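You operate a simulated robot arm through the tools that you are given. There is no shell and no other tool.

You are at the controls of a simulated robot arm. One attempt, no reset.

## Task
Move the printed shirt to the wire rack and switch the press off.
Fine: brown sheet on the grey board, used white sheet in the black tray, press tray back in. Where these are worked on the way, their far stop is far enough and under half their travel is too little: press tray.

The check looks at the end state, three seconds after you hand in, the way a careful person would. Anything else that was tipped, shoved, dropped, spilled or broken makes it a failure. Flat cloth is picked up by pressing the open fingertips on it (5 to 10 N) and closing them slowly along it; thin cloth reads only 2 to 8 mm in the jaws.

## Robot
A 6-joint arm with a two-finger gripper, fixed in place. Base frame: the origin is at the foot of the arm, x ahead of it, y to its left, z up. Lengths are in cm, angles in degrees, forces in N, time in s.
Its first joint turns from -166.0 to 166.0 degrees. Payload 3.43 kg.
The TCP is the grasp point between the finger pads, 2 cm short of the fingertips. In the tool frame z runs along the fingers and y along their closing line. The gripper opens to 19 cm. The gripper's body begins 24.8 cm behind the TCP.
Orientation is told as [roll, pitch, yaw] about the base's x, y, z axes, in that order, counted from this pose: with the fingers straight down and closing along the base's y, the tool's x points along the base's -x, its y along +y and its z along -z.

## Interface
- The arm moves only by the tool apply_moves. Its argument "targets" is one flat list of numbers, 6 for each row, row after row: the shift along the base's x, y, z in units of 200 mm (1.0 is 200 mm), then the turn, a rotation vector about the base's x, y, z in units of 180 degrees (1.0 is 180 degrees). In form: [tx, ty, tz, wx, wy, wz, tx, ty, tz, wx, wy, wz, ...]. A call has 1 to 20 rows; each row is the pose to reach, as a shift and turn from the pose commanded when the call began. "jaw" is the closure, from 0 (fully open) to 1 (shut), set as the call begins (left out, the last holds). A call with a number of a shift or a turn outside -1 to 1 is refused whole. Rows are played at 5 a second. More than 5 cm and 8.6 degrees between two rows, or a gripper value outside its range, and nothing of the call is played. Where a pose cannot be reached the arm comes as near as it can. A force on the tool above 50 N (or 10 N above the force at the start of the call, whichever is more), or a blocked arm, ends the call early, and 0.2 s more pass. Each finger travels about 4.5 cm/s and halts on what it meets, pressing with about 22 N; the grip force reading is that of the motor and also rises with nothing between the fingers. The clock runs only during rows and for 0.2 s after the last one: add rows that repeat a pose to give the fingers time. The reply holds the time, the measured pose of the TCP, the force on the tool along the base axes, the opening and the grip force, in the units named above and with some noise, with the torque about the TCP (base axes, N m) and any sound that the robot's microphone picked up.
- Cameras (640 x 400 px; columns grow to the right, rows downward): "scene" is fixed at [21.86, 50.08, 152.98]; the picture's right is [0.02, -1.00, 0.00], its down [-0.80, -0.02, -0.60] and it looks along [0.60, 0.01, -0.80] (base axes); focal length 257 px, centre (320, 200). "wrist" rides on the gripper at [7, -0.8, -28.8] in the tool frame; the picture's right is [0.12, 0.99, 0.00], its down [-0.96, 0.12, -0.25] and it looks along [-0.25, 0.03, 0.97] (tool axes); focal length 261 px, centre (320, 200).
- grab_frame(camera): a new picture of that camera. The clock stands still meanwhile.
- raise_lower(by): slides the trunk up (or, below 0, down) by that many cm; the arm rides with it, the base frame stays. It gives what a move gives, with no picture.
- measure_at(camera, pixels): for up to 12 pixels [column, row] of the newest picture of that camera ("zoom" is the newest enlarged one), the place [x, y, z] in the base frame of the surface seen there, good to about 0.2 cm. The clock stands still meanwhile.
- close_up(camera, box): a new picture of the part [left, top, right, bottom] of that camera's present view, enlarged. The clock stands still meanwhile.
- close_job(): hands the job in; it is judged then, once.

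Leave the gripper open and the arm clear of the work at the hand-in unless told otherwise.

The tools are called after "Request:" as a command line: name --argument value ..., lists and objects as JSON in quotes. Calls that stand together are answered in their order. apply_moves: Moves the arm, as the interface text tells. Its arguments: {"type":"object","properties":{"targets":{"type":"array","items":{"type":"number"}},"jaw":{"type":"number"}},"required":["targets"]} The other tools are called the same way: raise_lower (by) slides the trunk up or down; grab_frame (camera) takes a picture; measure_at (camera, pixels) gives the place of the surface under pixels of a picture; close_up (camera, box) takes an enlarged picture of a part of a camera's view; close_job () hands the job in.

At the start:

```text
clock: 0.0
tcp_pos: [77.9, 23.89, 109.68]
tool_rot: [0.1, 0.0, 0.1]
ft_force: [0.2, -0.1, 0.4]
moment: [0.0, 0.01, 0.01]
opening: 19.01
gripper_force: 0.0
trunk travel left (down, up): [-15.0, 9.0]
```

scene: 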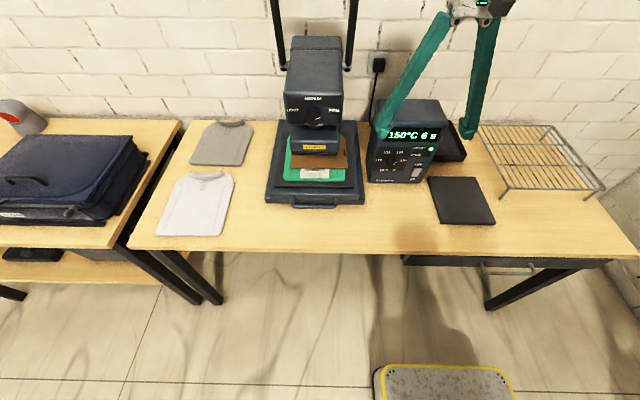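
wrist: 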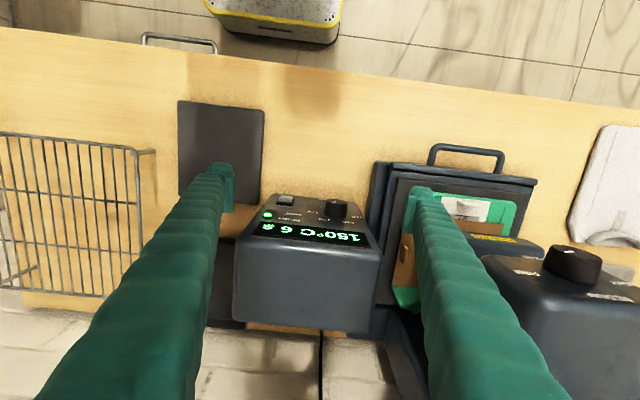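

I see the press in the middle of the table with a green shirt on its lower plate, a brown sheet and a white sheet on top, the control box to its right, the grey board and wire rack further right. I start with close-ups of the press and the control box.

Request:
close_up --camera "scene" --box '[250, 20, 390, 220]'

Request:
close_up --camera "scene" --box '[360, 80, 480, 200]'

Request:
close_up --camera "scene" --box '[400, 100, 640, 280]'

Request:
close_up --camera "wrist" --box '[220, 130, 640, 400]'

```text
2.00 times, centred on (320, 120) of scene
```

zoom: 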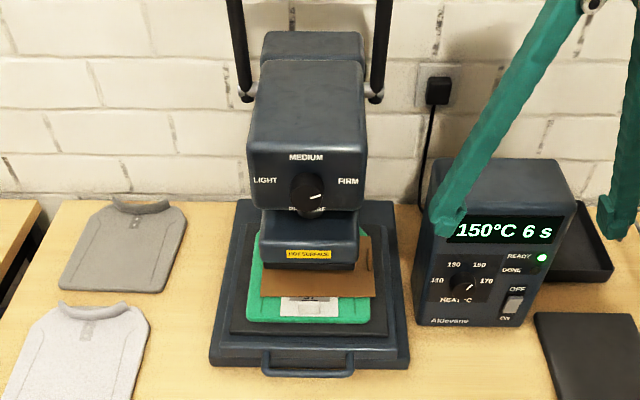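

```text
3.33 times, centred on (420, 140) of scene
```

zoom: 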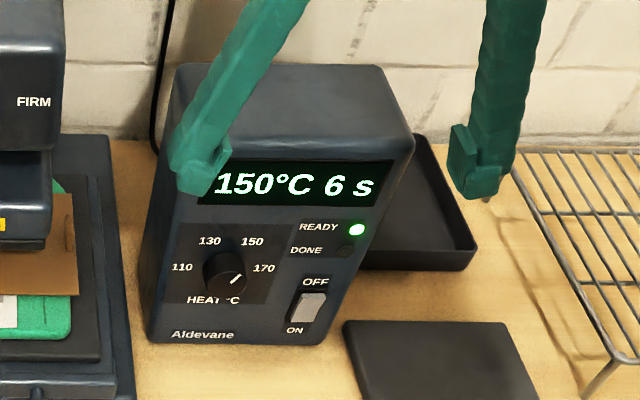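

```text
2.22 times, centred on (520, 190) of scene
```

zoom: 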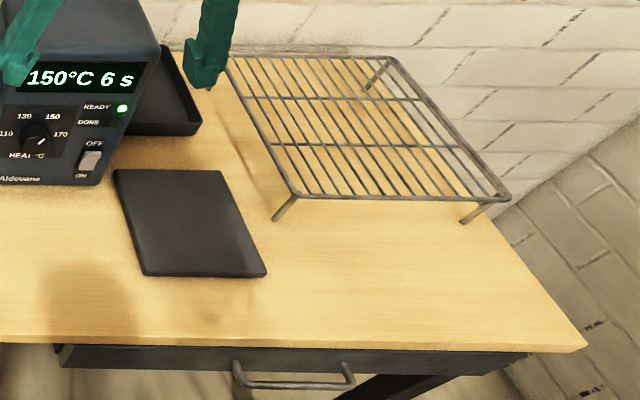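

```text
1.48 times, centred on (430, 265) of wrist
```

zoom: 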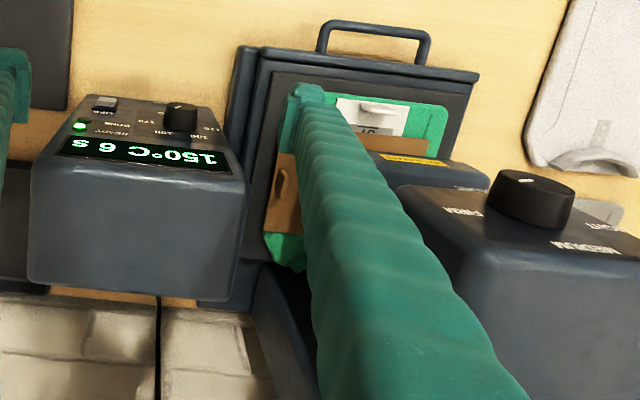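

Now I measure points: the press handle (316,205), tray, shirt, sheets, control box, switch (415,172), grey board, black tray and rack.

Request:
close_up --camera "scene" --box '[260, 120, 372, 215]'

Request:
measure_at --camera "scene" --pixels '[[316, 205], [270, 195], [360, 195], [317, 174], [305, 161], [341, 160], [350, 175], [290, 175], [315, 147], [315, 110], [320, 60], [345, 90]]'

Request:
measure_at --camera "scene" --pixels '[[415, 172], [372, 178], [410, 182], [445, 128], [432, 148], [460, 200], [433, 180], [495, 222], [455, 150], [450, 222], [480, 185], [410, 105]]'

Request:
measure_at --camera "scene" --pixels '[[532, 189], [603, 188], [480, 126], [550, 125], [550, 160], [540, 150], [400, 230], [200, 230], [250, 180], [150, 220], [608, 240], [450, 260]]'

```text
4.21 times, centred on (316, 168) of scene
```

zoom: 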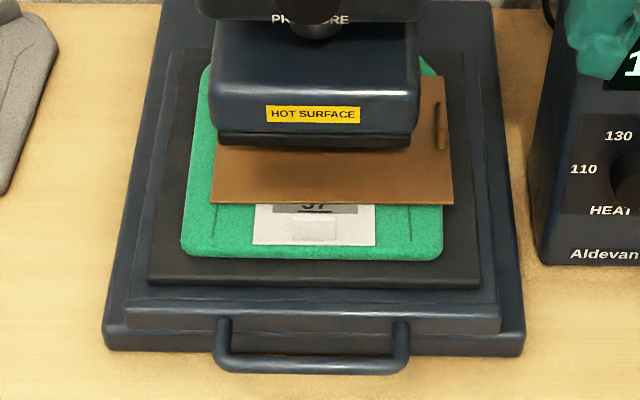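

```text
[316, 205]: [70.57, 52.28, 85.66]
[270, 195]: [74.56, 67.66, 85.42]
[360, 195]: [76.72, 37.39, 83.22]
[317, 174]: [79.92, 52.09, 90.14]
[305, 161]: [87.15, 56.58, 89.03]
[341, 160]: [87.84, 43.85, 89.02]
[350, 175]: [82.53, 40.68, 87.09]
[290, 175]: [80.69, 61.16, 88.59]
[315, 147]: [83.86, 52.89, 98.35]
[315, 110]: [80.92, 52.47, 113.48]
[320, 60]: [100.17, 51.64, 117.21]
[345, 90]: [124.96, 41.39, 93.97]
```

```text
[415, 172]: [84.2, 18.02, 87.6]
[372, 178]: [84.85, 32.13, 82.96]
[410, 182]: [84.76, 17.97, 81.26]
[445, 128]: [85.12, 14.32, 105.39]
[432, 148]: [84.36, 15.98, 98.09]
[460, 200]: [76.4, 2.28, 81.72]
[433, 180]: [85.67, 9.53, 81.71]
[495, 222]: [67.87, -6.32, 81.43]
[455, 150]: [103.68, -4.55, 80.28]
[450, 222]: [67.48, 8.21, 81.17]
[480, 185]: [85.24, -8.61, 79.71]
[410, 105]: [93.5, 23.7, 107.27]
```

```text
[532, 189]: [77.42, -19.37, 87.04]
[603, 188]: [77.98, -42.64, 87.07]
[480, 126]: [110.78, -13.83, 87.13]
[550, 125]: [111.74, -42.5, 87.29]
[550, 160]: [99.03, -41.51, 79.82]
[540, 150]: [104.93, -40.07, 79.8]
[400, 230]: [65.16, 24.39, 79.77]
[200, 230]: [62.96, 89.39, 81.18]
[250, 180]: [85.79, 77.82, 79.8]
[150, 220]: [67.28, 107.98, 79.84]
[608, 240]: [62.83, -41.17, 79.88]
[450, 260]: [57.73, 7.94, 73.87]
```

The table top is at z≈79.8, the handle bar near [70.6, 52.3, 85.7], and the rocker switch near [84.2, 18, 87.6] on the front of the box. Next I want tighter close-ups of the switch, the sheets' tabs, and the tray.

Request:
close_up --camera "scene" --box '[395, 140, 443, 185]'

Request:
measure_at --camera "zoom" --pixels '[[320, 200], [270, 200], [260, 260], [260, 160], [320, 100], [200, 250], [320, 320], [240, 200], [240, 290], [310, 200], [290, 250], [250, 320]]'

Request:
close_up --camera "scene" --box '[290, 140, 365, 210]'

```text
8.89 times, centred on (419, 162) of scene
```

zoom: 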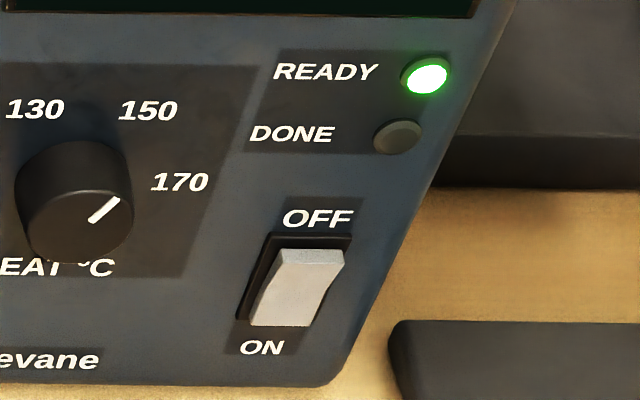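

```text
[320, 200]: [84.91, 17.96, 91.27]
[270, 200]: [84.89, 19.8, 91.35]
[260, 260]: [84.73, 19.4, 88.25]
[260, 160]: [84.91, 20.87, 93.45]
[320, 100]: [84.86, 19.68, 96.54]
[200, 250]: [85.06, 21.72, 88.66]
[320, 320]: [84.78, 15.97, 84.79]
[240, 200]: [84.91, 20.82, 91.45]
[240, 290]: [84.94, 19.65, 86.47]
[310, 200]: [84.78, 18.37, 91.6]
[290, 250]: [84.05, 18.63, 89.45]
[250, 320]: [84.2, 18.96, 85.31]
```

```text
5.71 times, centred on (328, 175) of scene
```

zoom: 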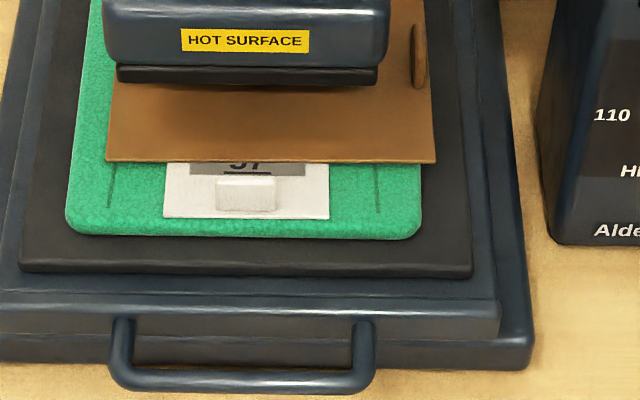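

The rocker lies between "OFF" (above) and "ON" (below). I measure on the press zoom first: brown sheet tab (418,55), white sheet tab (245,195), handle bar (240,382), tray edges.

Request:
measure_at --camera "zoom" --pixels '[[418, 35], [418, 60], [245, 183], [245, 205], [170, 215], [325, 215], [240, 380], [120, 380], [365, 380], [240, 345], [110, 155], [433, 160]]'

Request:
close_up --camera "scene" --box '[403, 160, 428, 180]'

Request:
measure_at --camera "zoom" --pixels '[[270, 100], [280, 150], [260, 200], [250, 250], [230, 300], [340, 110], [330, 150], [310, 200], [300, 250], [290, 300], [360, 100], [300, 120]]'

```text
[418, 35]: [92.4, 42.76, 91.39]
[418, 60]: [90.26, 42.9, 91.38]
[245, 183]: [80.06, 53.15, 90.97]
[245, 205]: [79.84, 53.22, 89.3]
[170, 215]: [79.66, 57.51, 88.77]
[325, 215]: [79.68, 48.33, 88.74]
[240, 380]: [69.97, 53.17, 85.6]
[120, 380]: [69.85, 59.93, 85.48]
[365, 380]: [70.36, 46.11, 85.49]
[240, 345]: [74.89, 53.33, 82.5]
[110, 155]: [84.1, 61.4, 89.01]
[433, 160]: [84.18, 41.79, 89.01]
```

```text
16.00 times, centred on (416, 170) of scene
```

zoom: 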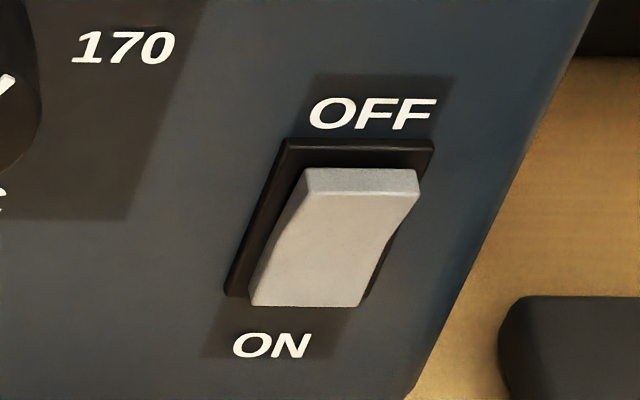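

```text
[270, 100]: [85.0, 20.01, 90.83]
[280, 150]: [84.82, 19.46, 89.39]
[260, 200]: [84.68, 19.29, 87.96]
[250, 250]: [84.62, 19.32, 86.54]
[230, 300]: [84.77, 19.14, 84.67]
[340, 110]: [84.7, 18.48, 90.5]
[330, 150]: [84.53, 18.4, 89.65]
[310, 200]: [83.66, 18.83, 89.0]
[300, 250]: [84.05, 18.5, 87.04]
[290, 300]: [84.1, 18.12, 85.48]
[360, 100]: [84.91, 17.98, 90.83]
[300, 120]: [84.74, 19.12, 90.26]
```

The rocker's upper half (OFF side) stands out about 1 cm, so it is ON now and must be pushed at about [83.6, 18, 88.8]. I shut the fingers, back off, tilt the tool 45° forward and go to about [70, 18, 100].

Request:
apply_moves --targets '[-0.05, -0.037, -0.06, 0, -0.031, 0, -0.1, -0.074, -0.12, 0, -0.0625, 0, -0.15, -0.11, -0.18, 0, -0.094, 0, -0.2, -0.148, -0.24, 0, -0.125, 0, -0.25, -0.185, -0.3, 0, -0.156, 0, -0.3, -0.222, -0.36, 0, -0.1875, 0, -0.35, -0.26, -0.42, 0, -0.219, 0, -0.395, -0.295, -0.485, 0, -0.25, 0, -0.395, -0.295, -0.485, 0, -0.25, 0, -0.395, -0.295, -0.485, 0, -0.25, 0, -0.395, -0.295, -0.485, 0, -0.25, 0]' --jaw 1

```text
clock: 2.4
tcp_pos: [70.09, 18.13, 100.05]
tool_rot: [0.0, -44.9, 0.1]
ft_force: [-0.1, 0.8, 0.4]
moment: [-0.04, 0.0, 0.02]
opening: 0.0
gripper_force: 22.2
trunk travel left (down, up): [-15.0, 9.0]
```

The arm stands at [70.1, 18.1, 100.05], tilted 45°, jaws shut. I look at it and then lower it to switch height.

Request:
grab_frame --camera "scene"

Request:
grab_frame --camera "wrist"

```text
taken
```

scene: 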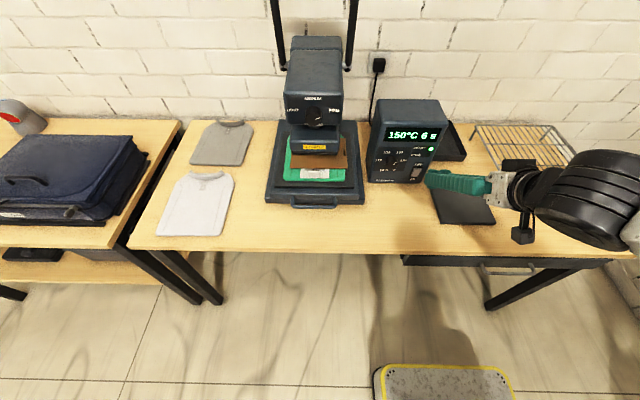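

```text
taken
```

wrist: 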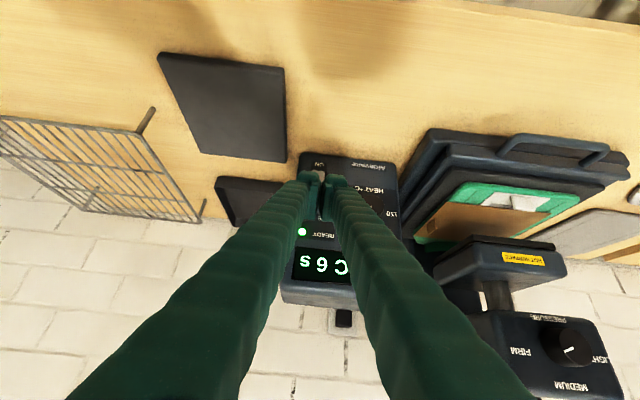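

I lower to z≈88.8 and approach to x≈78.5, still short of the rocker.

Request:
apply_moves --targets '[0, 0, -0.14, 0, 0, 0, 0, 0, -0.28, 0, 0, 0, 0, 0, -0.42, 0, 0, 0, 0, 0, -0.56, 0, 0, 0, 0.14, 0, -0.56, 0, 0, 0, 0.28, 0, -0.56, 0, 0, 0, 0.42, -0.005, -0.56, 0, 0, 0, 0.42, -0.005, -0.56, 0, 0, 0]'

Request:
close_up --camera "scene" --box '[380, 140, 460, 200]'

Request:
close_up --camera "wrist" --box '[240, 120, 400, 280]'

```text
clock: 4.2
tcp_pos: [78.27, 17.84, 88.53]
tool_rot: [-0.1, -44.9, 0.1]
ft_force: [1.0, 0.5, 0.2]
moment: [0.01, 0.04, 0.0]
opening: 0.0
gripper_force: 22.1
trunk travel left (down, up): [-15.0, 9.0]
```

```text
6.67 times, centred on (420, 170) of scene
```

zoom: 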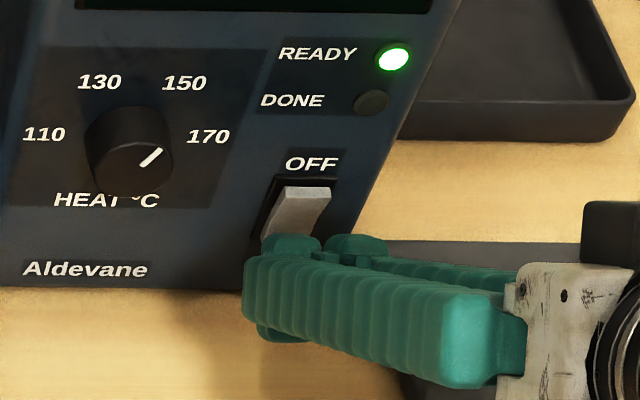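

```text
2.50 times, centred on (320, 200) of wrist
```

zoom: 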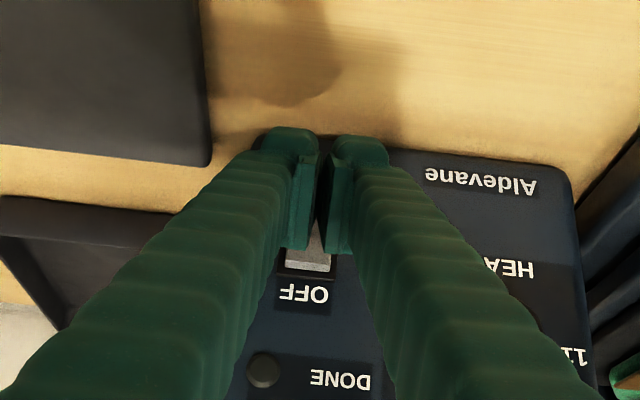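

The tips are just below and in front of the rocker. I measure where the tip edges are in the wrist zoom before pushing: (290,133), (360,140), (298,245), (337,248) and the rocker (310,262).

Request:
measure_at --camera "zoom" --pixels '[[290, 133], [360, 140], [296, 240], [340, 245], [312, 265], [300, 190], [335, 190], [318, 180], [290, 155], [370, 155]]'

Request:
close_up --camera "scene" --box '[405, 160, 445, 195]'

Request:
measure_at --camera "zoom" --pixels '[[200, 180], [250, 180], [290, 190], [180, 190], [210, 160], [320, 170], [240, 150], [220, 130], [250, 110], [260, 90]]'

```text
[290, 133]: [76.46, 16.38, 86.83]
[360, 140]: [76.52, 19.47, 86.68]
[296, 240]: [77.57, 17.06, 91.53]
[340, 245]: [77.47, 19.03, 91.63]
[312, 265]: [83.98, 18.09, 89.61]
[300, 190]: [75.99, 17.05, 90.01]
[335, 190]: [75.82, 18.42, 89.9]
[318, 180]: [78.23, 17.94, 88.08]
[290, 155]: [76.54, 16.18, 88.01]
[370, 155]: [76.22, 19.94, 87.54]
```

```text
11.43 times, centred on (425, 178) of scene
```

zoom: 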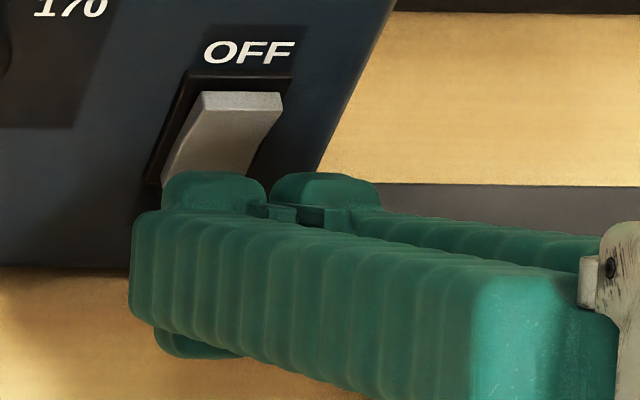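

```text
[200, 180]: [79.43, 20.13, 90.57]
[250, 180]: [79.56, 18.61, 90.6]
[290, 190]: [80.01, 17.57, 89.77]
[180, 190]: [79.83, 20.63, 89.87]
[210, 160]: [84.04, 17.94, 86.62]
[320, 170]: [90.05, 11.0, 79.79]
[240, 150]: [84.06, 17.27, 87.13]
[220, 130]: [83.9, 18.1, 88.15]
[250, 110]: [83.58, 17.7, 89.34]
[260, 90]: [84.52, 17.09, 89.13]
```

The corner of the tips is about 2 cm short of the rocker's upper half. I push forward slowly, watching the force and sound.

Request:
apply_moves --targets '[0.05, 0.0, 0.015, 0, 0, 0, 0.09, 0.0, 0.015, 0, 0, 0, 0.11, 0.0, 0.015, 0, 0, 0, 0.13, 0.0, 0.015, 0, 0, 0, 0.14, 0.0, 0.015, 0, 0, 0, 0.15, 0.0, 0.015, 0, 0, 0, 0.155, 0.0, 0.015, 0, 0, 0]'

Request:
close_up --camera "scene" --box '[380, 120, 460, 200]'

```text
clock: 5.8
tcp_pos: [81.39, 17.87, 89.01]
tool_rot: [0.1, -45.0, 0.0]
ft_force: [0.8, 0.4, 0.0]
moment: [-0.01, -0.02, -0.02]
opening: 0.01
gripper_force: 22.3
trunk travel left (down, up): [-15.0, 9.0]
```

```text
5.00 times, centred on (420, 160) of scene
```

zoom: 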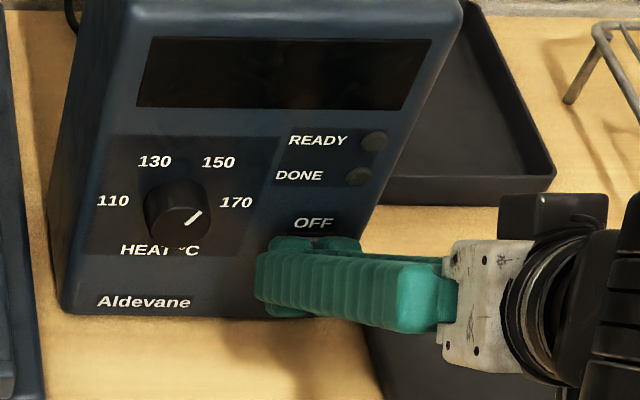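

The display and READY lamp have gone dark, so the press is off. I back off in -x, then rise.

Request:
apply_moves --targets '[-0.1, 0.0, 0.0, 0, 0, 0, -0.25, 0.0, 0.0, 0, 0, 0, -0.45, 0.0, 0.05, 0, 0, 0, -0.55, 0.0, 0.25, 0, 0, 0, -0.55, 0.05, 0.45, 0, 0.04, 0, -0.55, 0.1, 0.65, 0, 0.08, 0, -0.55, 0.15, 0.75, 0, 0.12, 0, -0.55, 0.15, 0.75, 0, 0.16, 0, -0.55, 0.15, 0.75, 0, 0.2, 0, -0.55, 0.15, 0.75, 0, 0.25, 0, -0.55, 0.15, 0.75, 0, 0.25, 0]'

Request:
close_up --camera "scene" --box '[360, 100, 480, 200]'

Request:
grab_frame --camera "scene"

```text
refused: row 10 steps farther than a row can; nothing moved
```

```text
4.00 times, centred on (420, 150) of scene
```

zoom: 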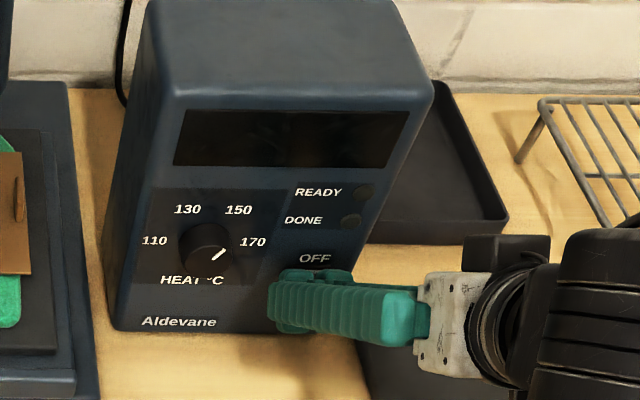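

```text
taken
```

scene: 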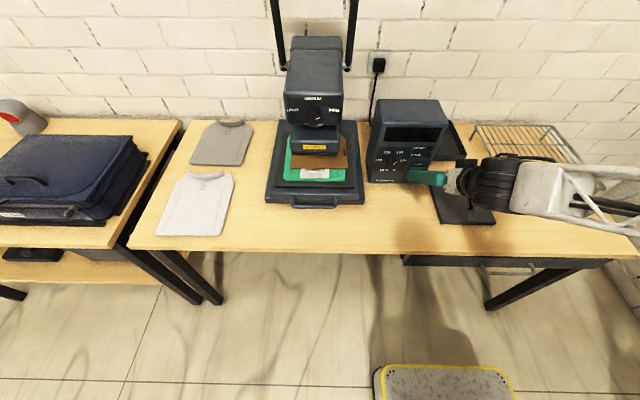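

The last turn step was too big (9°). I send the same retreat with smaller turn steps.

Request:
apply_moves --targets '[-0.1, 0.0, 0.0, 0, 0, 0, -0.25, 0.0, 0.0, 0, 0, 0, -0.45, 0.0, 0.05, 0, 0, 0, -0.55, 0.0, 0.25, 0, 0, 0, -0.55, 0.05, 0.45, 0, 0.04, 0, -0.55, 0.1, 0.65, 0, 0.08, 0, -0.55, 0.15, 0.75, 0, 0.12, 0, -0.55, 0.15, 0.75, 0, 0.16, 0, -0.55, 0.15, 0.75, 0, 0.2, 0, -0.55, 0.15, 0.75, 0, 0.225, 0, -0.55, 0.15, 0.75, 0, 0.25, 0, -0.55, 0.15, 0.75, 0, 0.25, 0]'

Request:
close_up --camera "scene" --box '[380, 120, 460, 200]'

Request:
grab_frame --camera "wrist"

```text
clock: 8.4
tcp_pos: [70.49, 20.87, 104.04]
tool_rot: [0.0, 0.1, 0.0]
ft_force: [0.2, -0.3, 0.4]
moment: [-0.02, 0.02, 0.0]
opening: 0.0
gripper_force: 21.5
trunk travel left (down, up): [-15.0, 9.0]
```

```text
5.00 times, centred on (420, 160) of scene
```

zoom: 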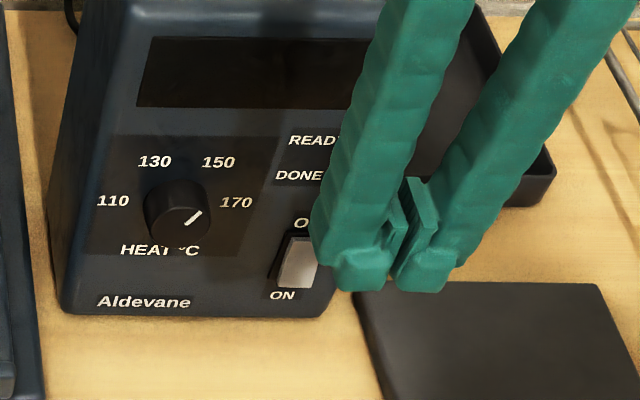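

```text
taken
```

wrist: 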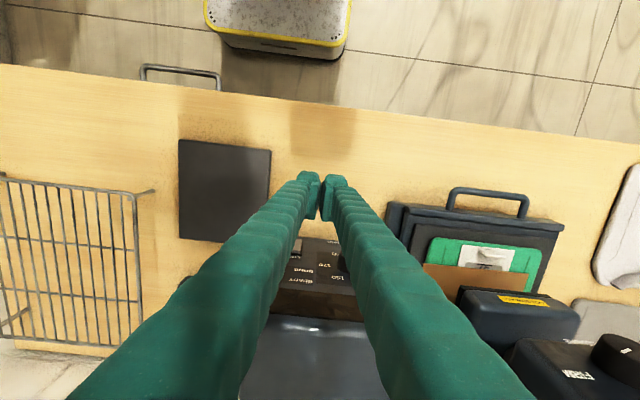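

The rocker's lower half now stands out and everything is dark: switch done. Next the press tray's handle: I take a tight close-up around (316,205) to measure bar and gap.

Request:
close_up --camera "scene" --box '[285, 185, 345, 215]'

Request:
measure_at --camera "zoom" --pixels '[[320, 235], [320, 250], [320, 262], [320, 275], [320, 285], [320, 215], [320, 200], [320, 180], [320, 160], [320, 140], [320, 120], [320, 100]]'

```text
10.67 times, centred on (315, 200) of scene
```

zoom: 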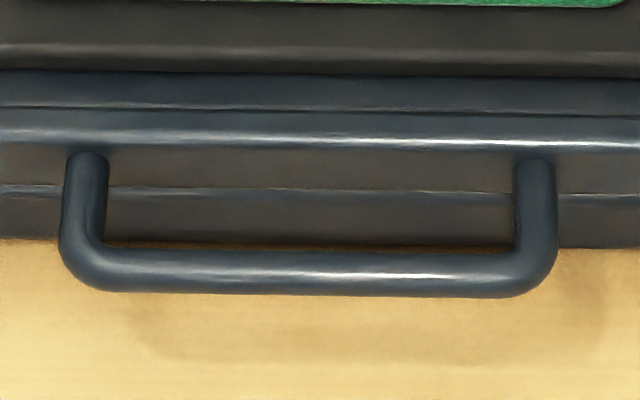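

```text
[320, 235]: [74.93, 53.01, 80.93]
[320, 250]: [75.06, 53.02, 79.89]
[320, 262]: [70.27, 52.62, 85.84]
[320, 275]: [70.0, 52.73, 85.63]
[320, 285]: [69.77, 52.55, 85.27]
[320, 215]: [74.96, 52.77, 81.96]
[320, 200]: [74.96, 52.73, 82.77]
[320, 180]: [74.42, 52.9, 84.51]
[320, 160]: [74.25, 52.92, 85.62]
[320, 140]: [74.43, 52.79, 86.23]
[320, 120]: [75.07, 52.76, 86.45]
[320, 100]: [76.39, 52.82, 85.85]
```

The bar is centred near [70.4, 52.8, 85.1], about 1.6 thick, with a 3 cm gap to the sliding tray's front (x≈74.25). I'll grip the bar with fingers closing along x, leaning the tool 12° back from the press head. First I yaw 90° and go left to y≈40.

Request:
apply_moves --targets '[-0.025, 0.08, 0.0, 0, 0, 0.042, -0.05, 0.16, 0.0, 0, 0, 0.084, -0.075, 0.24, 0.0, 0, 0, 0.125, -0.1, 0.32, 0.0, 0, 0, 0.167, -0.125, 0.4, 0.0, 0, 0, 0.208, -0.15, 0.48, 0.0, 0, 0, 0.25, -0.175, 0.56, 0.0, 0, 0, 0.292, -0.2, 0.64, 0.0, 0, 0, 0.333, -0.225, 0.72, 0.0, 0, 0, 0.375, -0.25, 0.8, 0.0, 0, 0, 0.417, -0.275, 0.88, 0.0, 0, 0, 0.458, -0.3, 0.95, 0.0, 0, 0, 0.5, -0.3, 0.95, 0.0, 0, 0, 0.5]' --jaw 0.82

```text
clock: 11.2
tcp_pos: [64.46, 39.92, 104.01]
tool_rot: [0.0, 0.1, 90.1]
ft_force: [-0.1, 0.3, 0.4]
moment: [0.01, -0.02, 0.01]
opening: 3.44
gripper_force: 0.0
trunk travel left (down, up): [-15.0, 9.0]
```

Now I tilt 12° and go above the handle at about [70, 52.8, 93].

Request:
apply_moves --targets '[0.046, 0.107, -0.09, 0, -0.011, 0, 0.092, 0.215, -0.18, 0, -0.022, 0, 0.138, 0.322, -0.275, 0, -0.033, 0, 0.184, 0.43, -0.37, 0, -0.045, 0, 0.23, 0.537, -0.46, 0, -0.056, 0, 0.2755, 0.644, -0.55, 0, -0.0667, 0, 0.2755, 0.644, -0.55, 0, -0.0667, 0, 0.2755, 0.644, -0.55, 0, -0.0667, 0]'

Request:
grab_frame --camera "wrist"

Request:
grab_frame --camera "scene"

```text
clock: 13.0
tcp_pos: [70.01, 52.86, 93.02]
tool_rot: [-12.1, 0.0, 90.0]
ft_force: [-0.1, -0.4, 0.5]
moment: [0.0, 0.01, 0.01]
opening: 3.44
gripper_force: 0.0
trunk travel left (down, up): [-15.0, 9.0]
```

```text
taken
```

wrist: 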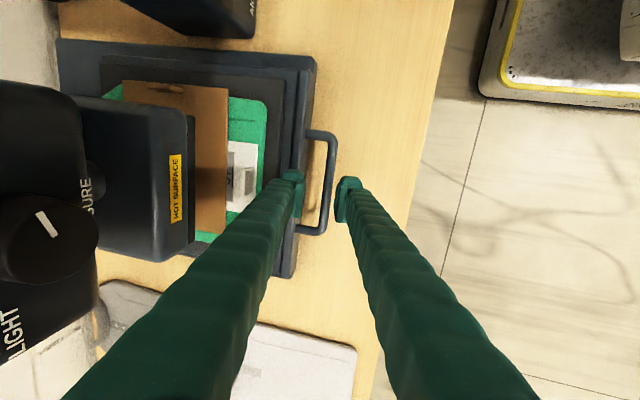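

```text
taken
```

scene: 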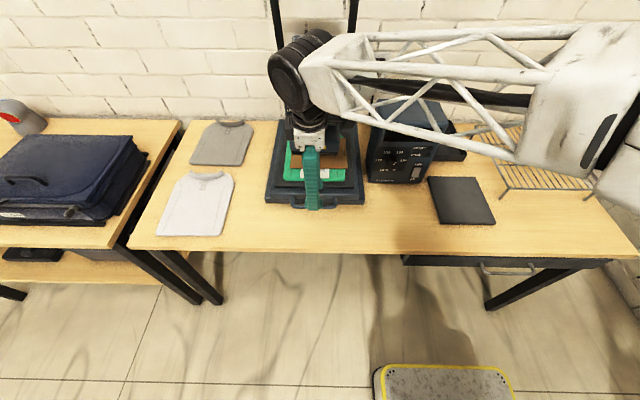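

Fingers straddle the handle bar in view: one tip near (290,180), the other at (347,190), bar at (325,190). I zoom in to measure the tips against the bar before descending.

Request:
close_up --camera "wrist" --box '[265, 130, 375, 240]'

Request:
measure_at --camera "zoom" --pixels '[[200, 180], [240, 150], [240, 190], [210, 150], [420, 190], [440, 160], [450, 220], [400, 200], [340, 100], [345, 200], [320, 330], [180, 250]]'

```text
3.64 times, centred on (320, 185) of wrist
```

zoom: 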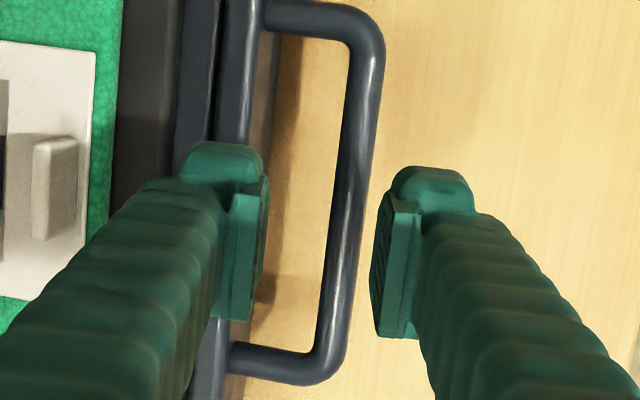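

```text
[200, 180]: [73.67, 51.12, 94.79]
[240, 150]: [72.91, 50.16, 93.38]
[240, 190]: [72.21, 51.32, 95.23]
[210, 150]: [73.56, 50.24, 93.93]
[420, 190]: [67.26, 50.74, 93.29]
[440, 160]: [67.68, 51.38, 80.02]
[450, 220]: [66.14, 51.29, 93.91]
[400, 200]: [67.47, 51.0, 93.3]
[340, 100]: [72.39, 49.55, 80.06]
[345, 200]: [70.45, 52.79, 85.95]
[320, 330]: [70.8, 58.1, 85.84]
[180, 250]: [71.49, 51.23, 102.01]
```

The rear tip spans x≈72.0–73.8, fitting in the gap 71.2–74.25. I descend 7.3 cm, slower at the end.

Request:
apply_moves --targets '[0, 0, -0.1, 0, 0, 0, 0, 0, -0.2, 0, 0, 0, 0, 0, -0.27, 0, 0, 0, 0, 0, -0.31, 0, 0, 0, 0, 0, -0.34, 0, 0, 0, 0, 0, -0.365, 0, 0, 0, 0, 0, -0.365, 0, 0, 0]'

Request:
close_up --camera "wrist" --box '[265, 130, 375, 240]'

Request:
close_up --camera "scene" --box '[275, 170, 355, 225]'

```text
clock: 14.5
tcp_pos: [70.05, 52.84, 86.38]
tool_rot: [-12.4, -0.3, 90.1]
ft_force: [-6.9, -5.9, 28.0]
moment: [-0.45, -1.22, -0.39]
opening: 3.47
gripper_force: 0.6
trunk travel left (down, up): [-15.0, 9.0]
stopped in row 7: the force on the tool passed its limit at 53 N (the readings are from after the stop); the commanded pose is now the measured one
```

```text
3.64 times, centred on (320, 185) of wrist
```

zoom: 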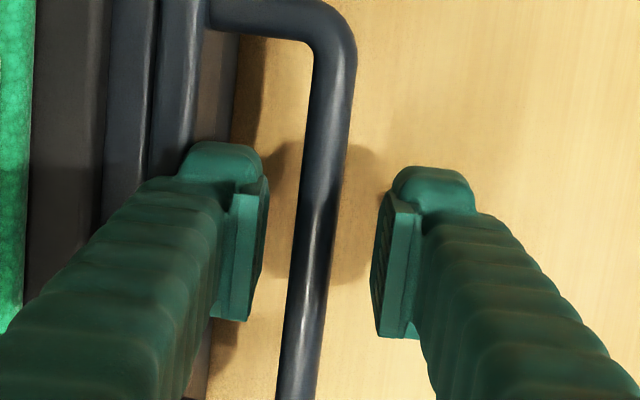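

```text
7.27 times, centred on (315, 198) of scene
```

zoom: 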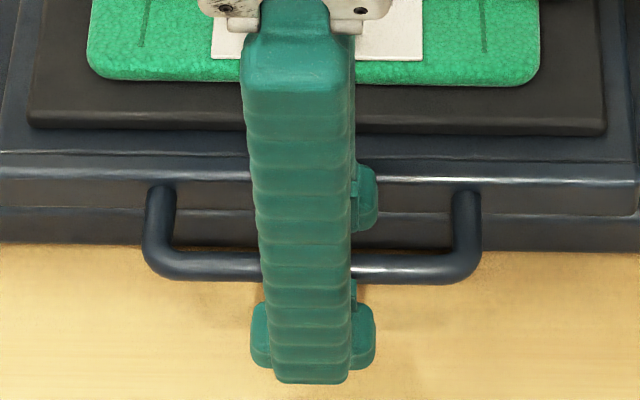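

The rear finger's outer side met the tray's front edge (force up, at about x=74.9). I back up, and use a steeper lean (35°) so that the finger clears the tray edge, approaching along the tool axis.

Request:
apply_moves --targets '[0, 0, 0.06, 0, 0, 0, 0, 0, 0.16, 0, 0, 0, 0, 0, 0.29, 0, 0, 0, -0.06, 0, 0.29, 0, -0.032, 0, -0.12, 0, 0.29, 0, -0.064, 0, -0.18, 0, 0.29, 0, -0.096, 0, -0.2375, 0, 0.29, 0, -0.126, 0, -0.2375, 0, 0.29, 0, -0.126, 0]' --jaw 0.84

Request:
grab_frame --camera "wrist"

Request:
close_up --camera "scene" --box '[260, 130, 370, 225]'

```text
clock: 16.3
tcp_pos: [65.32, 52.88, 91.89]
tool_rot: [-35.1, -0.1, 90.1]
ft_force: [-0.3, -0.2, 0.4]
moment: [-0.02, 0.01, 0.0]
opening: 3.02
gripper_force: 0.0
trunk travel left (down, up): [-15.0, 9.0]
```

```text
taken
```

wrist: 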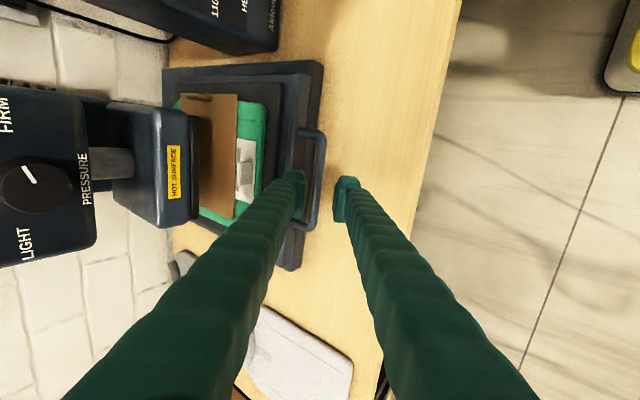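

```text
4.21 times, centred on (315, 178) of scene
```

zoom: 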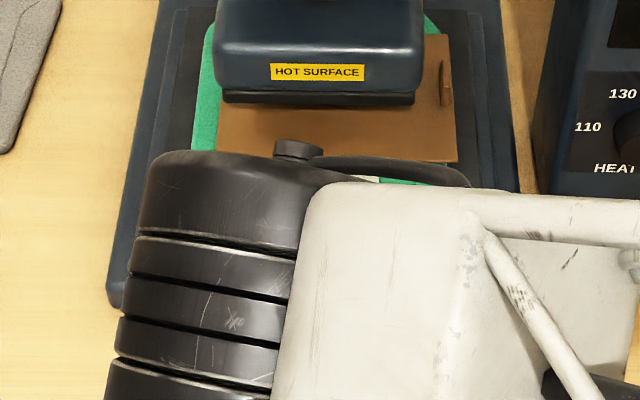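

Tips still straddle the bar (bar at column ~318 between tips at 297 and 345). I now advance along the tool axis by about 7.6 cm to [69.8, 52.8, 85.7].

Request:
apply_moves --targets '[0.06, 0, -0.083, 0, 0, 0, 0.12, 0, -0.166, 0, 0, 0, 0.16, 0, -0.221, 0, 0, 0, 0.19, 0, -0.262, 0, 0, 0, 0.21, 0, -0.29, 0, 0, 0, 0.224, 0, -0.309, 0, 0, 0, 0.224, 0, -0.309, 0, 0, 0]'

Request:
close_up --camera "wrist" --box '[265, 130, 375, 240]'

```text
clock: 17.9
tcp_pos: [69.85, 52.8, 85.76]
tool_rot: [-34.9, -0.2, 90.1]
ft_force: [-0.2, -0.8, -0.9]
moment: [0.01, -0.01, 0.02]
opening: 3.03
gripper_force: 0.0
trunk travel left (down, up): [-15.0, 9.0]
```

```text
3.64 times, centred on (320, 185) of wrist
```

zoom: 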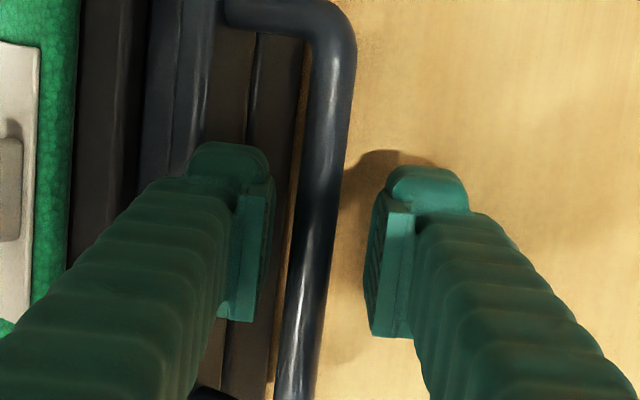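

No contact this time, and the bar runs between the pads. I close on the bar.

Request:
apply_moves --targets '[0, 0, 0, 0, 0, 0, 0, 0, 0, 0, 0, 0, 0, 0, 0, 0, 0, 0, 0, 0, 0, 0, 0, 0]' --jaw 1

Request:
close_up --camera "wrist" --box '[265, 130, 375, 240]'

```text
clock: 18.9
tcp_pos: [69.73, 53.02, 85.87]
tool_rot: [-35.1, -0.2, 90.1]
ft_force: [5.5, 1.0, 19.5]
moment: [-0.71, -0.14, 0.86]
opening: 1.28
gripper_force: 44.3
trunk travel left (down, up): [-15.0, 9.0]
```

```text
3.64 times, centred on (320, 185) of wrist
```

zoom: 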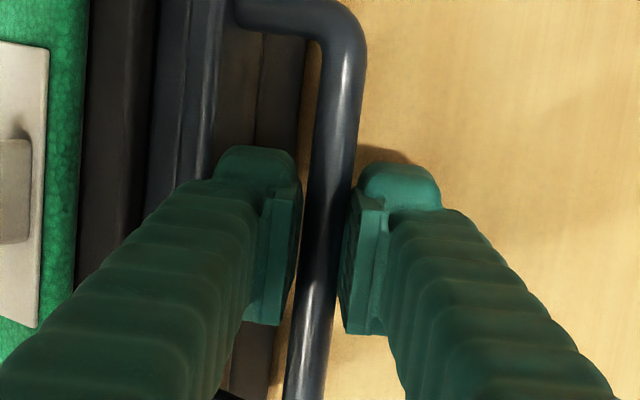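

The bar is held at 1.28 cm. I pull the tray toward -x, 10 cm first, relieving the slight upward force.

Request:
apply_moves --targets '[-0.02, 0, 0.01, 0, 0, 0, -0.06, 0, 0.01, 0, 0, 0, -0.12, 0, 0.01, 0, 0, 0, -0.18, 0, 0.01, 0, 0, 0, -0.24, 0, 0.01, 0, 0, 0, -0.3, 0, 0.01, 0, 0, 0, -0.36, 0, 0.01, 0, 0, 0, -0.42, 0, 0.01, 0, 0, 0, -0.48, 0, 0.01, 0, 0, 0, -0.5, 0, 0.01, 0, 0, 0]'

Request:
grab_frame --camera "scene"

Request:
grab_frame --camera "wrist"

```text
clock: 21.1
tcp_pos: [59.75, 52.81, 85.94]
tool_rot: [-35.1, -0.2, 90.1]
ft_force: [2.5, 20.7, 24.0]
moment: [-0.44, -0.14, 1.02]
opening: 1.27
gripper_force: 45.3
trunk travel left (down, up): [-15.0, 9.0]
```

```text
taken
```

scene: 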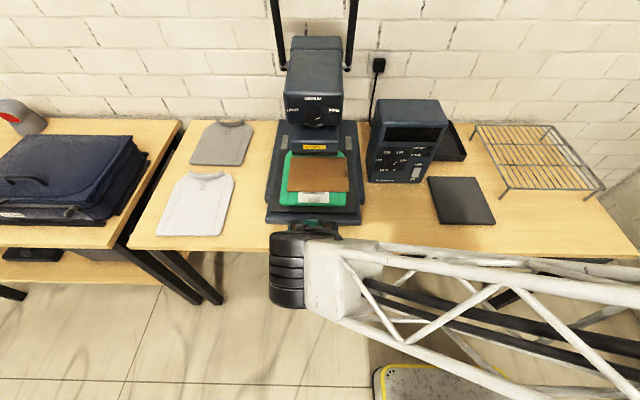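

```text
taken
```

wrist: 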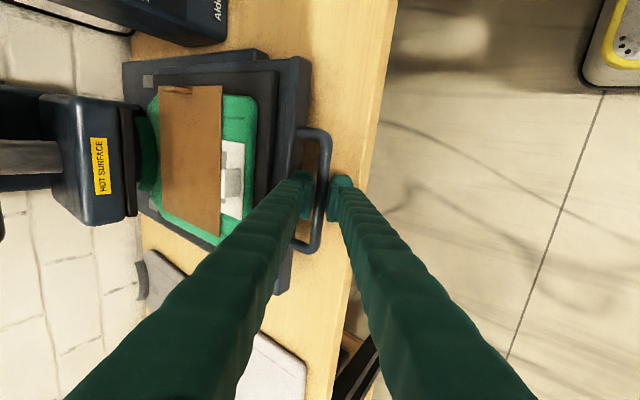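

The tray slid out 10 cm, shirt in view now. A sideways force of 20 N has built up, so I nudge +y slightly and keep pulling.

Request:
apply_moves --targets '[-0.01, 0.01, 0.005, 0, 0, 0, -0.05, 0.01, 0.005, 0, 0, 0, -0.1, 0.01, 0.005, 0, 0, 0, -0.15, 0.01, 0.005, 0, 0, 0, -0.2, 0.01, 0.005, 0, 0, 0, -0.25, 0.01, 0.005, 0, 0, 0]'

```text
clock: 22.5
tcp_pos: [54.89, 52.84, 85.9]
tool_rot: [-34.9, 0.1, 89.9]
ft_force: [0.6, -28.6, 1.6]
moment: [-0.86, 0.02, 0.73]
opening: 1.31
gripper_force: 45.0
trunk travel left (down, up): [-15.0, 9.0]
```

Now -28 N sideways: over-corrected by about a millimetre. I shift -y 0.12 cm and keep pulling, looking for the stop.

Request:
apply_moves --targets '[-0.01, -0.006, 0, 0, 0, 0, -0.05, -0.006, 0.0, 0, 0, 0, -0.1, -0.006, 0.0, 0, 0, 0, -0.15, -0.006, 0.0, 0, 0, 0, -0.2, -0.006, 0.0, 0, 0, 0, -0.25, -0.006, 0.0, 0, 0, 0]'

Request:
grab_frame --camera "scene"

```text
clock: 23.9
tcp_pos: [49.77, 52.98, 85.86]
tool_rot: [-34.9, 0.0, 90.1]
ft_force: [-0.2, -21.1, -27.3]
moment: [-0.69, 0.13, 0.85]
opening: 1.32
gripper_force: 45.2
trunk travel left (down, up): [-15.0, 9.0]
```

```text
taken
```

scene: 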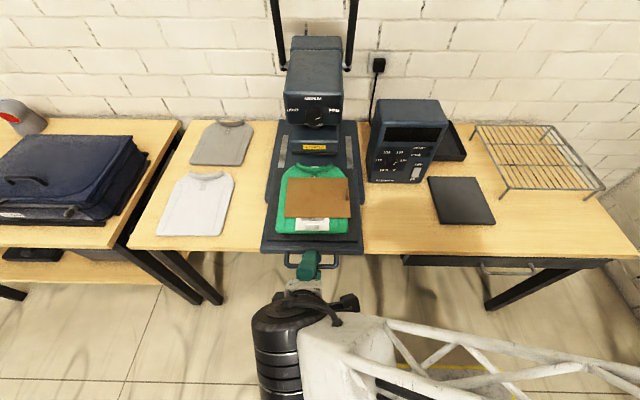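

The tray is 20 cm out and the whole shirt is clear of the head. I relieve the side forces and pull a bit further for the stop.

Request:
apply_moves --targets '[-0.01, -0.004, -0.005, 0, 0, 0, -0.03, -0.004, -0.005, 0, 0, 0, -0.06, -0.004, -0.005, 0, 0, 0, -0.09, -0.004, -0.005, 0, 0, 0, -0.12, -0.004, -0.005, 0, 0, 0, -0.15, -0.004, -0.005, 0, 0, 0]'

```text
clock: 25.3
tcp_pos: [46.85, 52.85, 85.89]
tool_rot: [-34.9, -0.2, 90.3]
ft_force: [0.8, -4.6, -16.0]
moment: [-0.4, 0.1, 0.98]
opening: 1.3
gripper_force: 44.6
trunk travel left (down, up): [-15.0, 9.0]
```

Still sliding freely (23 cm). I pull 4 cm further.

Request:
apply_moves --targets '[-0.02, 0, -0.003, 0, 0, 0, -0.05, 0, -0.003, 0, 0, 0, -0.08, 0, -0.003, 0, 0, 0, -0.11, 0, -0.003, 0, 0, 0, -0.14, 0, -0.003, 0, 0, 0, -0.17, 0, -0.003, 0, 0, 0, -0.2, 0, -0.003, 0, 0, 0]'

```text
clock: 26.9
tcp_pos: [42.76, 52.94, 85.99]
tool_rot: [-35.0, -0.2, 90.2]
ft_force: [0.4, 12.5, 17.3]
moment: [-0.28, -0.03, 1.11]
opening: 1.26
gripper_force: 45.6
trunk travel left (down, up): [-15.0, 9.0]
```

27 cm out and no stop. I look at the scene and check how much is left.

Request:
grab_frame --camera "scene"

Request:
apply_moves --targets '[-0.02, 0, 0, 0, 0, 0, -0.05, 0, 0.0, 0, 0, 0, -0.08, 0, 0.0, 0, 0, 0, -0.11, 0, 0.0, 0, 0, 0, -0.14, 0, 0.0, 0, 0, 0]'

```text
taken
```

scene: 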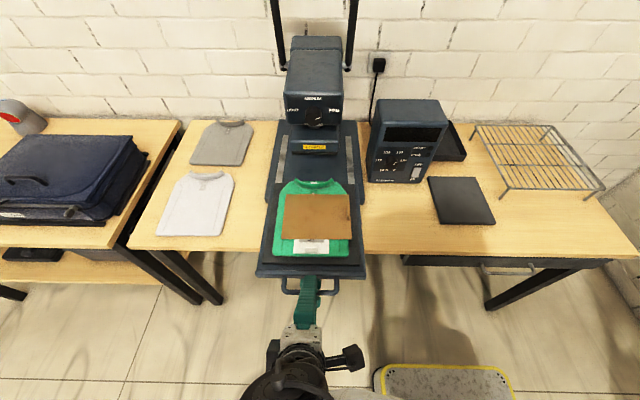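

```text
clock: 28.1
tcp_pos: [40.02, 52.82, 85.94]
tool_rot: [-35.0, -0.4, 90.0]
ft_force: [9.2, 18.6, 24.5]
moment: [-0.42, -0.19, 1.09]
opening: 1.3
gripper_force: 44.7
trunk travel left (down, up): [-15.0, 9.0]
```

Out by ~29.8 cm with the pull force rising to 9 N — likely the stop. One more gentle centimetre to confirm.

Request:
apply_moves --targets '[-0.02, 0, 0, 0, 0, 0, -0.04, 0, 0.0, 0, 0, 0, -0.05, 0, 0.0, 0, 0, 0]'

```text
clock: 28.6
tcp_pos: [40.09, 52.95, 85.86]
tool_rot: [-35.1, -0.3, 90.1]
ft_force: [17.7, 4.7, -6.8]
moment: [-0.42, -0.09, 0.97]
opening: 1.29
gripper_force: 44.6
trunk travel left (down, up): [-15.0, 9.0]
stopped in row 2: the force on the tool passed its limit at 56 N (the readings are from after the stop); the commanded pose is now the measured one
```

That was the far stop. I open a little and retreat along the tool axis.

Request:
apply_moves --targets '[0.005, 0, 0, 0, 0, 0, 0.01, 0, 0.0, 0, 0, 0, 0.01, 0, 0.0, 0, 0, 0]' --jaw 0.83

Request:
close_up --camera "wrist" --box '[265, 130, 375, 240]'

```text
clock: 29.4
tcp_pos: [40.13, 53.03, 85.84]
tool_rot: [-35.1, -0.3, 90.0]
ft_force: [0.0, -0.4, -0.1]
moment: [0.01, 0.03, -0.01]
opening: 3.21
gripper_force: 0.1
trunk travel left (down, up): [-15.0, 9.0]
```

```text
3.64 times, centred on (320, 185) of wrist
```

zoom: 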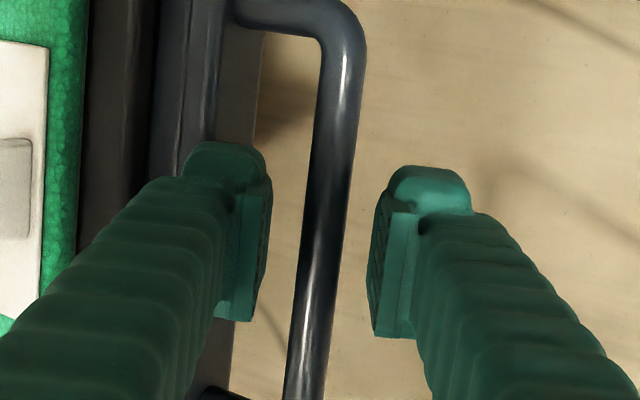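

Free of the bar. I retreat back along the tool axis and straighten up.

Request:
apply_moves --targets '[-0.03, 0, 0.042, 0, 0, 0, -0.09, 0, 0.126, 0, 0, 0, -0.17, 0, 0.24, 0, 0, 0, -0.25, 0, 0.36, 0, 0, 0, -0.25, 0, 0.55, 0, 0.03, 0, -0.25, 0, 0.75, 0, 0.07, 0, -0.2, 0, 0.95, 0, 0.11, 0, -0.1, 0, 0.95, 0, 0.15, 0, 0.0, 0, 0.95, 0, 0.194, 0, 0.0, 0, 0.95, 0, 0.194, 0]'

Request:
grab_frame --camera "scene"

Request:
grab_frame --camera "wrist"

```text
clock: 31.6
tcp_pos: [40.06, 52.96, 104.85]
tool_rot: [0.0, -0.4, 90.0]
ft_force: [0.7, 0.5, 0.2]
moment: [-0.05, -0.01, 0.02]
opening: 3.24
gripper_force: 0.1
trunk travel left (down, up): [-15.0, 9.0]
```

```text
taken
```

scene: 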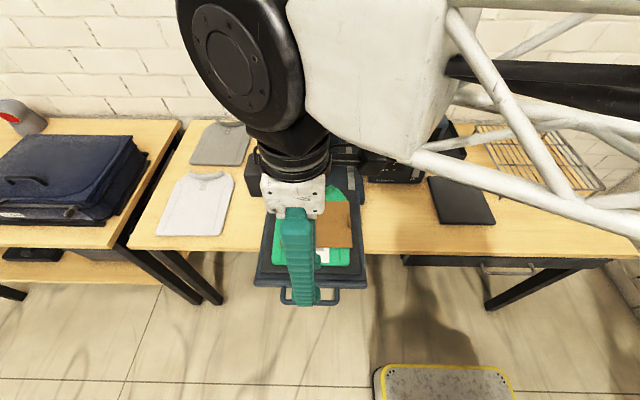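

```text
taken
```

wrist: 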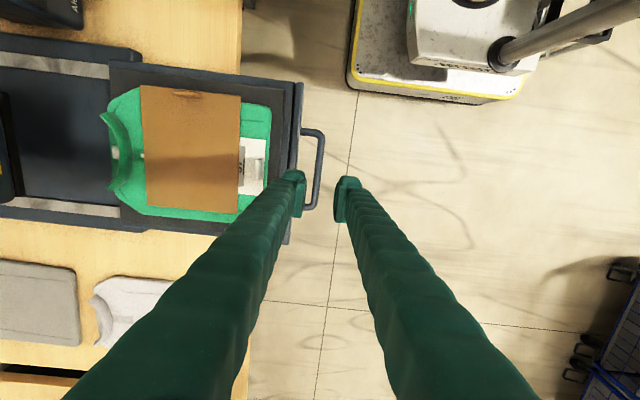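

The tray stands fully out. The brown sheet's tab shows near (187,92) in the wrist picture. I zoom to measure tab and sheets.

Request:
close_up --camera "wrist" --box '[90, 60, 330, 250]'

Request:
measure_at --camera "zoom" --pixels '[[220, 80], [260, 85], [300, 87], [145, 70], [400, 95], [155, 380], [395, 385], [430, 275], [270, 230], [255, 78], [280, 90], [420, 240]]'

```text
2.11 times, centred on (210, 155) of wrist
```

zoom: 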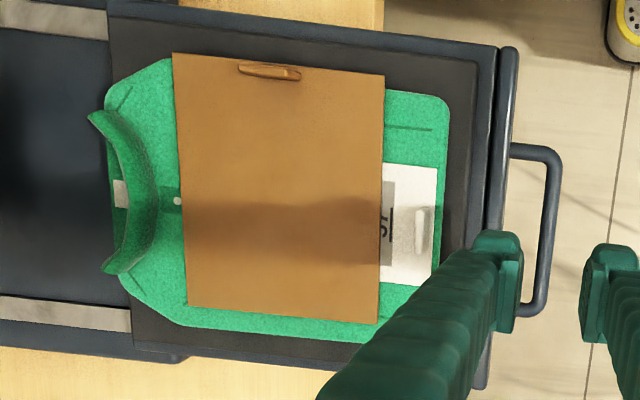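

```text
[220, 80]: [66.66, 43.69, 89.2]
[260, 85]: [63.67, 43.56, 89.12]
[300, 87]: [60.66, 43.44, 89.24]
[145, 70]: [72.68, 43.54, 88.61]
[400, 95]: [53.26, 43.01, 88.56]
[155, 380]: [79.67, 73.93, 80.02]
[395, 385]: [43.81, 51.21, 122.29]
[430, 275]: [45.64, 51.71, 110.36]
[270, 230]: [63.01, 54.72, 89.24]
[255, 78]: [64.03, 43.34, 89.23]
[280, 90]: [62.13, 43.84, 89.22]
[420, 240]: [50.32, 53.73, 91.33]
```

Request:
measure_at --camera "zoom" --pixels '[[242, 66], [255, 68], [270, 70], [285, 72], [298, 74], [270, 74], [270, 66], [180, 60], [380, 80], [190, 300], [375, 315], [270, 78]]'

Request:
close_up --camera "wrist" --box '[165, 75, 225, 115]'

```text
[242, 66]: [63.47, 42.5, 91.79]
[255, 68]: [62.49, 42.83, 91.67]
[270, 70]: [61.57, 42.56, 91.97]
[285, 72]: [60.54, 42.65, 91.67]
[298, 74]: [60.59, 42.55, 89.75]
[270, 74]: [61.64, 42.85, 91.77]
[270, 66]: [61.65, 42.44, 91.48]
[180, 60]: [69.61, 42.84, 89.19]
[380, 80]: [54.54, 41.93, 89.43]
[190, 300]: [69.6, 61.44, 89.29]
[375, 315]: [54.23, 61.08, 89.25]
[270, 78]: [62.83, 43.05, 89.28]
```

```text
10.00 times, centred on (195, 95) of wrist
```

zoom: 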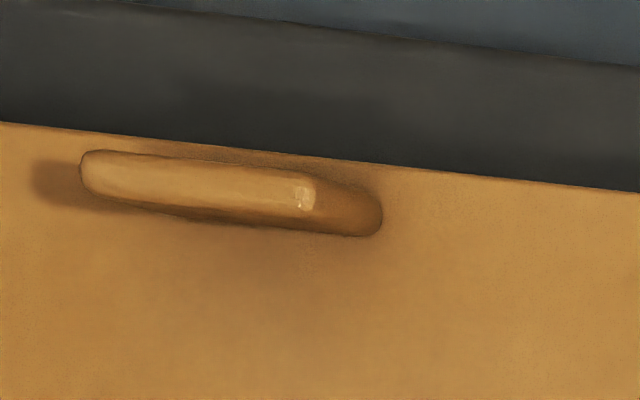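

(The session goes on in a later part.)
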